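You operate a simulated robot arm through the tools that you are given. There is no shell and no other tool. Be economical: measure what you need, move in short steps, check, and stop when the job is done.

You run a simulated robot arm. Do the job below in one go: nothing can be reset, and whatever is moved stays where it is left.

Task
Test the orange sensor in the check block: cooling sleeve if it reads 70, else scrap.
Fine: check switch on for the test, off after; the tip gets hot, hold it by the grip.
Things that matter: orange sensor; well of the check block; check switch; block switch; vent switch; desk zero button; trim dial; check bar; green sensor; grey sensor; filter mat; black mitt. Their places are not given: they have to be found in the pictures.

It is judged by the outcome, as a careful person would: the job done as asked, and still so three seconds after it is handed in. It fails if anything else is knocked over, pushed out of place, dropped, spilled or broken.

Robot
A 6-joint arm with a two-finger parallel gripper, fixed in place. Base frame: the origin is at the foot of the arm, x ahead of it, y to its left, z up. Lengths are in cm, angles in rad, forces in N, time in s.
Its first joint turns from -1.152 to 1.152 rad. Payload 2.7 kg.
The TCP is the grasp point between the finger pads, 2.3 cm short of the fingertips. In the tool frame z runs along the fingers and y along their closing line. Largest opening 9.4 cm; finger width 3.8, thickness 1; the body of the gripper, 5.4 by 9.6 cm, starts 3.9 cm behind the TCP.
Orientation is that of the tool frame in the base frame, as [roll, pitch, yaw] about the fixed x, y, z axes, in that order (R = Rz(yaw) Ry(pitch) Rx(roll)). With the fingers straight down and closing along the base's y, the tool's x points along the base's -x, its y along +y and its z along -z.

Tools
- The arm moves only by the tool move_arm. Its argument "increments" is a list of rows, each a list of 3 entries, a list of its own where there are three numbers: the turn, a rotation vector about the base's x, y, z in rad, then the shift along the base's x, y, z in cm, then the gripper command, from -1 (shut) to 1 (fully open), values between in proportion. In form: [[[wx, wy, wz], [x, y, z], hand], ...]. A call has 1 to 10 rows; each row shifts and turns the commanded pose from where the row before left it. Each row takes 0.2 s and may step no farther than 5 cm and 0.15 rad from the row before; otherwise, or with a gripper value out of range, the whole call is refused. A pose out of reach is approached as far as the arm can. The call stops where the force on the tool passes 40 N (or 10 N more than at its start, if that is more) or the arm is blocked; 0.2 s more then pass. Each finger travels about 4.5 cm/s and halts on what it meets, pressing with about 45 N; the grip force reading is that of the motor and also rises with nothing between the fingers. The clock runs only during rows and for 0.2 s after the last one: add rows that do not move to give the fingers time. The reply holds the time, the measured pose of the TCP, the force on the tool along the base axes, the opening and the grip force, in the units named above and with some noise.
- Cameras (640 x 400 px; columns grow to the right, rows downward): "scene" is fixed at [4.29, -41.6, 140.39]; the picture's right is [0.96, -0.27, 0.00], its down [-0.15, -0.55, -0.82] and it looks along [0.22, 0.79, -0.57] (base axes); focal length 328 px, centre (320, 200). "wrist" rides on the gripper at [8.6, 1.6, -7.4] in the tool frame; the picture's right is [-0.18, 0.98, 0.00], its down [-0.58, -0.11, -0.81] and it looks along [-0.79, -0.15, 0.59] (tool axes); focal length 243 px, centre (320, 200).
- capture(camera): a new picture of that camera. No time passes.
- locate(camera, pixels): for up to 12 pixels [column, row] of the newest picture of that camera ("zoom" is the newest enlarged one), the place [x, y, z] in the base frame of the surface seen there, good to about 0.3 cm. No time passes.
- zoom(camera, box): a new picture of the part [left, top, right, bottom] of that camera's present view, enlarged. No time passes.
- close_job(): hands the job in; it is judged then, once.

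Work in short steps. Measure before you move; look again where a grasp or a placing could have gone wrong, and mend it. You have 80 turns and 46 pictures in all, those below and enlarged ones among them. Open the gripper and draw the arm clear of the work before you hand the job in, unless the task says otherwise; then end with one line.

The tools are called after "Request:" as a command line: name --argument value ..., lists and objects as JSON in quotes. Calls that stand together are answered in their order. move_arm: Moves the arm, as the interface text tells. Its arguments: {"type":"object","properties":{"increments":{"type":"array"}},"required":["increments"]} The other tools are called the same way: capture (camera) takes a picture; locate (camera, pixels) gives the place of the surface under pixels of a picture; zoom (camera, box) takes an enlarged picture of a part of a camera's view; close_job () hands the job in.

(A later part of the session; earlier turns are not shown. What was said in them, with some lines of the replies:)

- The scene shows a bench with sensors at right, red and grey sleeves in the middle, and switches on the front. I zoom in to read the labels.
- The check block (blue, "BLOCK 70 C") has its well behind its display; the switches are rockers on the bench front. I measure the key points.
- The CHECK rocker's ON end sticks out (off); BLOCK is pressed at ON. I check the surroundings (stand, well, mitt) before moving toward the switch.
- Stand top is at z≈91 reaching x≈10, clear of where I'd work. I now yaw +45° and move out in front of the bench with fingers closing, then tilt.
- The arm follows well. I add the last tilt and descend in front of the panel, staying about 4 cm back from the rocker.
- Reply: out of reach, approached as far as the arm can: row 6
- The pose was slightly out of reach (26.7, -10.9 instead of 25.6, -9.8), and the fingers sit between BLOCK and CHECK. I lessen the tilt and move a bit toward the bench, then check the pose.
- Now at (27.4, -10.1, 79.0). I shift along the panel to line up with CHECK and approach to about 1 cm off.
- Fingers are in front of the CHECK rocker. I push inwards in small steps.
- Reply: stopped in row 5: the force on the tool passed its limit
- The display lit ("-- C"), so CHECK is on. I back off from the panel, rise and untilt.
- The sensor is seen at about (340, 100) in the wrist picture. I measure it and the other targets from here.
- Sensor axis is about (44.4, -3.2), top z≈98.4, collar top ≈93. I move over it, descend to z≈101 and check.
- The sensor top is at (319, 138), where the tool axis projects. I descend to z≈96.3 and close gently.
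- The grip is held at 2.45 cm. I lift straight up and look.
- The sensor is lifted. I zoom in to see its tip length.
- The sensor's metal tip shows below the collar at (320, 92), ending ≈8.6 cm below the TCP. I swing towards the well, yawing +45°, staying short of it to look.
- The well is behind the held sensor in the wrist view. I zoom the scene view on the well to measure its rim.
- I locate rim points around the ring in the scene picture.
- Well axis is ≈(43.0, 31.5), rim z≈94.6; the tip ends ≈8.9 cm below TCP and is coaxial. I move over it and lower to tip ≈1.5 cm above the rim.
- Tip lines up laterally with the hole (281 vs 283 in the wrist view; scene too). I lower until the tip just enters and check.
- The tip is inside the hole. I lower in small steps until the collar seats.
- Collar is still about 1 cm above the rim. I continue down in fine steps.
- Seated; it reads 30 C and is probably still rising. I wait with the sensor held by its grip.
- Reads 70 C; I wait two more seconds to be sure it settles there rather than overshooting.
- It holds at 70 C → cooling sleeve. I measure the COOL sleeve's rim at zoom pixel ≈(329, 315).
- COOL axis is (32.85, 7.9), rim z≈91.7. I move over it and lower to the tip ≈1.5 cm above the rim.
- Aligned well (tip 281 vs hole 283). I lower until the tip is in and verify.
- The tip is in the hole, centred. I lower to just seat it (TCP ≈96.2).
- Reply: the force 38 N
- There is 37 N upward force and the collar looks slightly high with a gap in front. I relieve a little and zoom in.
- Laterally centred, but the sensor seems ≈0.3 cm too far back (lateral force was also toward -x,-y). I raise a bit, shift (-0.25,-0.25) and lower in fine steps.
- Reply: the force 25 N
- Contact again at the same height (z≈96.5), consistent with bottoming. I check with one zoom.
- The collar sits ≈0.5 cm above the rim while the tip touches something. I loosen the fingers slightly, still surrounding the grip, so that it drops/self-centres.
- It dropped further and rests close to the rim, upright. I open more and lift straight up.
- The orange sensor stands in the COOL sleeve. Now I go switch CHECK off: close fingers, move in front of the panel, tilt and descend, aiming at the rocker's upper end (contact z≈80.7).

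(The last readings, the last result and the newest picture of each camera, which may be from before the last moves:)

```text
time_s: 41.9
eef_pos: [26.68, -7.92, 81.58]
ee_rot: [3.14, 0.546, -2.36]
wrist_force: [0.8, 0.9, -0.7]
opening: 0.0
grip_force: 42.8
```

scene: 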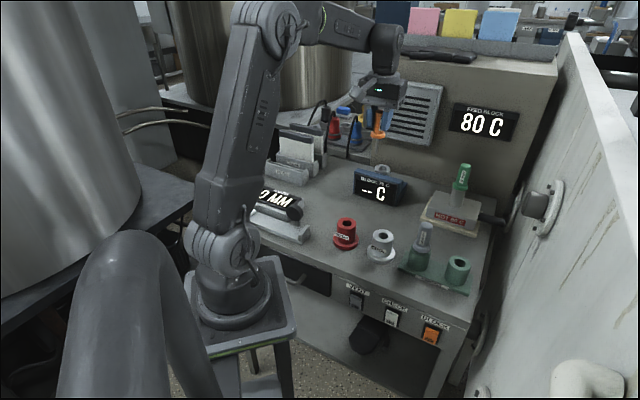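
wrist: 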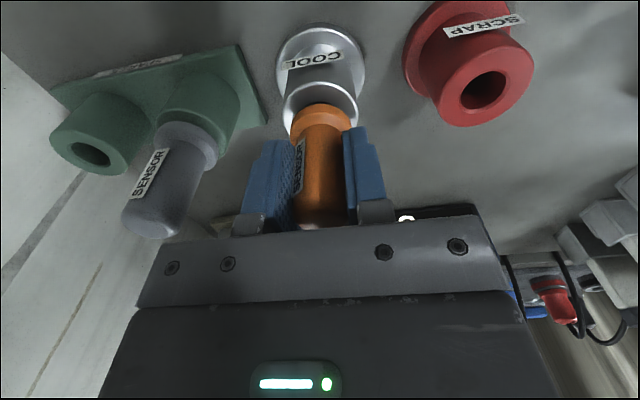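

Aligned (x−y = 34.6, as before). I push in with small steps at the upper end.

Request:
move_arm --increments '[[[0, 0, 0], [0.55, 0.5, 0], -1], [[0, 0, 0], [0.55, 0.5, 0], -1], [[0, 0, 0], [0.4, 0.4, 0], -1], [[0, 0, 0], [0.3, 0.3, 0], -1], [[0, 0, 0], [0.3, 0.3, 0], -1], [[0, 0, 0], [0.2, 0.2, 0], -1], [[0, 0, 0], [0.2, 0.2, 0], -1]]'

Request:
zoom --camera "scene" --box '[330, 150, 450, 270]'

```text
time_s: 43.5
eef_pos: [29.4, -5.38, 81.74]
ee_rot: [3.139, 0.551, -2.358]
wrist_force: [-5.9, 3.3, 29.4]
opening: 0.0
grip_force: 42.7
```

```text
3.33 times, centred on (390, 210) of scene
```

zoom: 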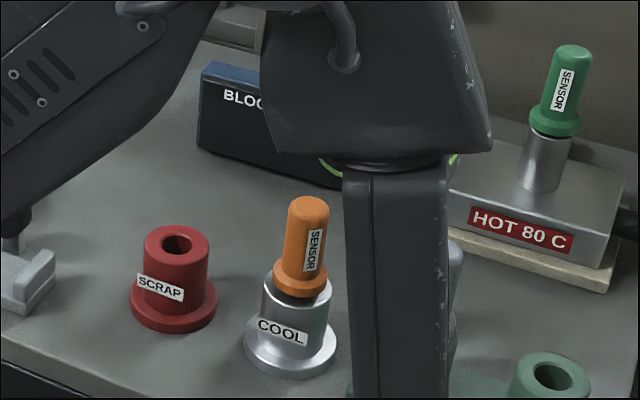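

The display's left part is dark (no dashes), so CHECK is off. I back off, rise, untilt and verify.

Request:
move_arm --increments '[[[0, 0, 0], [-1, -1, 0], -1], [[0, 0, 0], [-1.3, -1.3, 0.5], -1], [[0, 0, 0], [-0.5, -0.5, 4], -1], [[0, 0, 0], [0, 0, 4.5], -1], [[0, 0, 0], [0, 0, 4.5], -1], [[-0.0975, 0.0975, 0], [0, 0, 4.5], -1], [[-0.0975, 0.0975, 0], [0, 0, 4.5], -1], [[-0.0975, 0.0975, 0], [0, 0, 4.5], 0], [[-0.0975, 0.0975, 0], [0, 0, 4.5], 0.8], [[0, 0, 0], [0, 0, 0], 0.8]]'

Request:
capture --camera "scene"

Request:
zoom --camera "scene" --box '[340, 280, 450, 348]'

```text
time_s: 45.7
eef_pos: [26.45, -8.34, 113.17]
ee_rot: [-3.139, -0.007, -2.36]
wrist_force: [1.2, 0.3, -0.3]
opening: 6.75
grip_force: 0.1
```

```text
3 pictures are left
```

scene: 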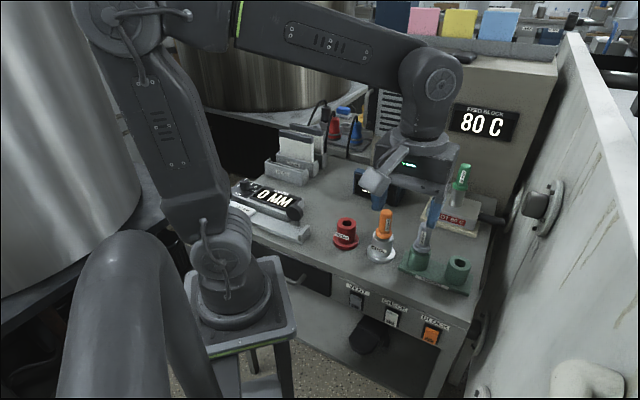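

```text
5.82 times, centred on (395, 314) of scene
```

zoom: 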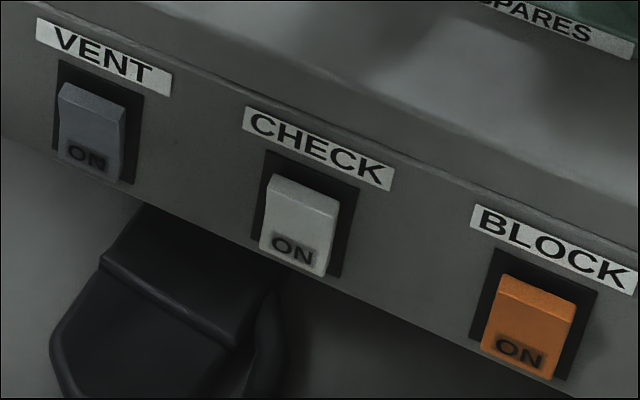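

The CHECK rocker looks more like BLOCK's ON position now, so I must verify with the display. I move the arm aside to where the display was visible before.

Request:
move_arm --increments '[[[0, 0, 0], [4, 0.8, 0], 0.8], [[0, 0, 0], [4, 0.8, 0], 0.8], [[0, 0, 0], [4, 0.8, 0], 0.8], [[0, 0, 0], [3, 0.8, 0], 0.8], [[0, 0, 0], [0, 0, 0], 0.8]]'

Request:
zoom --camera "scene" --box '[335, 155, 455, 345]'

```text
time_s: 46.9
eef_pos: [41.69, -4.94, 113.23]
ee_rot: [3.141, -0.003, -2.36]
wrist_force: [0.6, 0.0, 0.3]
opening: 8.46
grip_force: 0.1
```

```text
2.11 times, centred on (395, 250) of scene
```

zoom: 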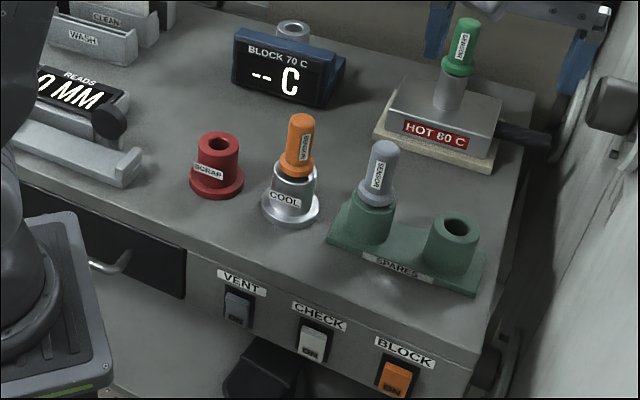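

Display still shows "-- C": the off-press hit too high (upward force, contact above the rocker's top edge). I measure the rocker's present shape.

Request:
locate --camera "scene" --pixels '[[393, 309.5], [392.6, 310.7], [392, 312.5], [391.5, 315], [391, 318], [390.6, 321], [390.2, 324], [390, 326], [388, 313], [396, 314]]'

```text
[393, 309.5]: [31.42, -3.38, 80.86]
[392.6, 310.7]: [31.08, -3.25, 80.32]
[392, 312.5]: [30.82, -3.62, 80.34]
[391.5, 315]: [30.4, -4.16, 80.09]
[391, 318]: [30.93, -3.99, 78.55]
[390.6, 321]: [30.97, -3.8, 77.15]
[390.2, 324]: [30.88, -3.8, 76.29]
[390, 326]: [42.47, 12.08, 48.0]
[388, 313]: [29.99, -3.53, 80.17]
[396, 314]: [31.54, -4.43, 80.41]
```

The rocker spans z≈76–80.4, with its upper end now protruding, so the press must be at z≈79.5 (TCP z≈80.5). I return and repeat the approach.

Request:
move_arm --increments '[[[0, 0, 0], [-4, -0.8, 0], -1], [[0, 0, 0], [-4, -0.8, 0], -1], [[0, 0, 0], [-4, -0.8, 0], -1], [[0, 0, 0], [-2.95, -0.7, 0], -1], [[0.0975, -0.0975, 0], [0, 0, -4], -1], [[0.0975, -0.0975, 0], [0, 0, -4], -1], [[0.0975, -0.0975, 0], [0, 0, -4], -1], [[0.0975, -0.0975, 0], [0, 0, -4], -1], [[0, 0, 0], [0, 0, -4], -1], [[0, 0, 0], [0, 0, 0], -1]]'

Request:
move_arm --increments '[[[0, 0, 0], [0, 0, -4.5], -1], [[0, 0, 0], [0, 0, -4.5], -1], [[0, 0, 0], [0, 0, -3.6], -1], [[0, 0, 0], [0, 0, 0], -1]]'

```text
time_s: 49.1
eef_pos: [26.39, -8.3, 93.18]
ee_rot: [3.139, 0.546, -2.361]
wrist_force: [0.0, -0.5, -0.7]
opening: 0.02
grip_force: 42.6
```

```text
time_s: 50.1
eef_pos: [26.46, -8.22, 80.57]
ee_rot: [3.141, 0.545, -2.359]
wrist_force: [0.0, 0.7, -1.0]
opening: 0.01
grip_force: 42.4
```

In place at z 80.6, x−y 34.7. I push inwards until the force limit.

Request:
move_arm --increments '[[[0, 0, 0], [0.7, 0.7, 0], -1], [[0, 0, 0], [0.7, 0.7, 0], -1], [[0, 0, 0], [0.4, 0.4, 0], -1], [[0, 0, 0], [0.25, 0.25, 0], -1], [[0, 0, 0], [0.2, 0.2, 0], -1], [[0, 0, 0], [0.2, 0.2, 0], -1], [[0, 0, 0], [0.2, 0.2, 0], -1], [[0, 0, 0], [0.2, 0.2, 0], -1]]'

```text
time_s: 51.6
eef_pos: [28.96, -5.76, 80.31]
ee_rot: [-3.14, 0.54, -2.359]
wrist_force: [-6.8, -7.9, 5.5]
opening: 0.0
grip_force: 42.7
stopped in row 7: the force on the tool passed its limit (the readings are from after the stop); the commanded pose is now the measured one
```

It stopped with the same signature as the ON press. I retreat straight back, rise and move aside to verify.

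Request:
move_arm --increments '[[[0, 0, 0], [-1, -1, 0], -1], [[0, 0, 0], [-1.3, -1.3, 0], -1], [[0, 0, 0], [-0.2, -0.2, 4], -1], [[0, 0, 0], [0, 0, 4.5], -1], [[0, 0, 0], [0, 0, 4.5], -1], [[-0.0975, 0.0975, 0], [0, 0, 4.5], -1], [[-0.0975, 0.0975, 0], [0, 0, 4.5], -1], [[-0.0975, 0.0975, 0], [0, 0, 4.5], -1], [[-0.0975, 0.0975, 0], [0, 0, 4.5], -1], [[0, 0, 0], [0, 0, 1.5], -1]]'

Request:
move_arm --increments '[[[0, 0, 0], [4, 0.8, 0], -0.5], [[0, 0, 0], [4, 0.8, 0], 0.5], [[0, 0, 0], [4, 0.8, 0], 0.8], [[0, 0, 0], [3, 0.8, 0], 0.8], [[0, 0, 0], [0, 0, 0], 0.8]]'

Request:
zoom --camera "scene" --box '[335, 155, 455, 345]'

```text
time_s: 53.9
eef_pos: [26.51, -8.44, 113.05]
ee_rot: [-3.14, -0.012, -2.361]
wrist_force: [0.7, -0.3, -0.3]
opening: 0.03
grip_force: 42.5
```

```text
time_s: 55.0
eef_pos: [41.55, -5.1, 113.08]
ee_rot: [-3.14, -0.013, -2.36]
wrist_force: [0.0, -0.8, 0.1]
opening: 8.48
grip_force: 0.1
```

```text
2.11 times, centred on (395, 250) of scene
```

zoom: 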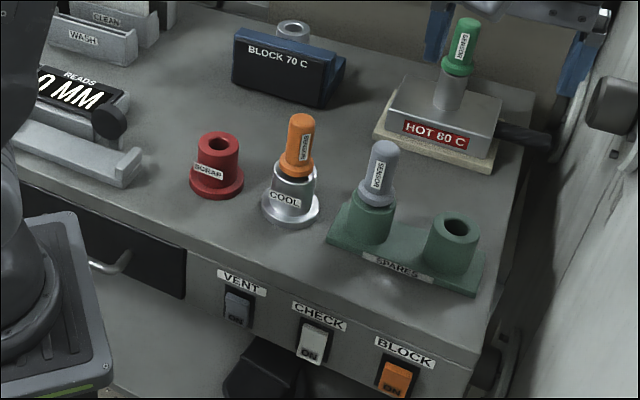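

CHECK is off (display blank, ON end out) and the sensor is in COOL. I check its seating height by measurement (no picture needed).

Request:
locate --camera "zoom" --pixels '[[302, 117], [299, 145], [296, 172], [295, 178], [294, 182], [465, 22], [458, 72], [382, 145], [374, 198], [310, 182], [280, 182]]'

```text
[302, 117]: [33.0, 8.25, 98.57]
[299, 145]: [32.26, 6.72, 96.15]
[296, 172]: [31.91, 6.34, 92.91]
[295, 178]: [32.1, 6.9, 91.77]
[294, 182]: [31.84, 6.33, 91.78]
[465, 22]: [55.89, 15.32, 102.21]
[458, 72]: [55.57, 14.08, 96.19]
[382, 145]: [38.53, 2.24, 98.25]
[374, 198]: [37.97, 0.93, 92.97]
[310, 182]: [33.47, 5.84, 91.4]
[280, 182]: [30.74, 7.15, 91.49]
```

Collar sits at about the rim (z≈92) with the axis within the sleeve. The gripper is open and well above the bench, so I hand in.

Request:
close_job

```text
The job is handed in.
```

The orange sensor settled at 70 C in the check block, so I put it in the cooling sleeve. The check switch is off again, and the gripper is open and clear of the bench.
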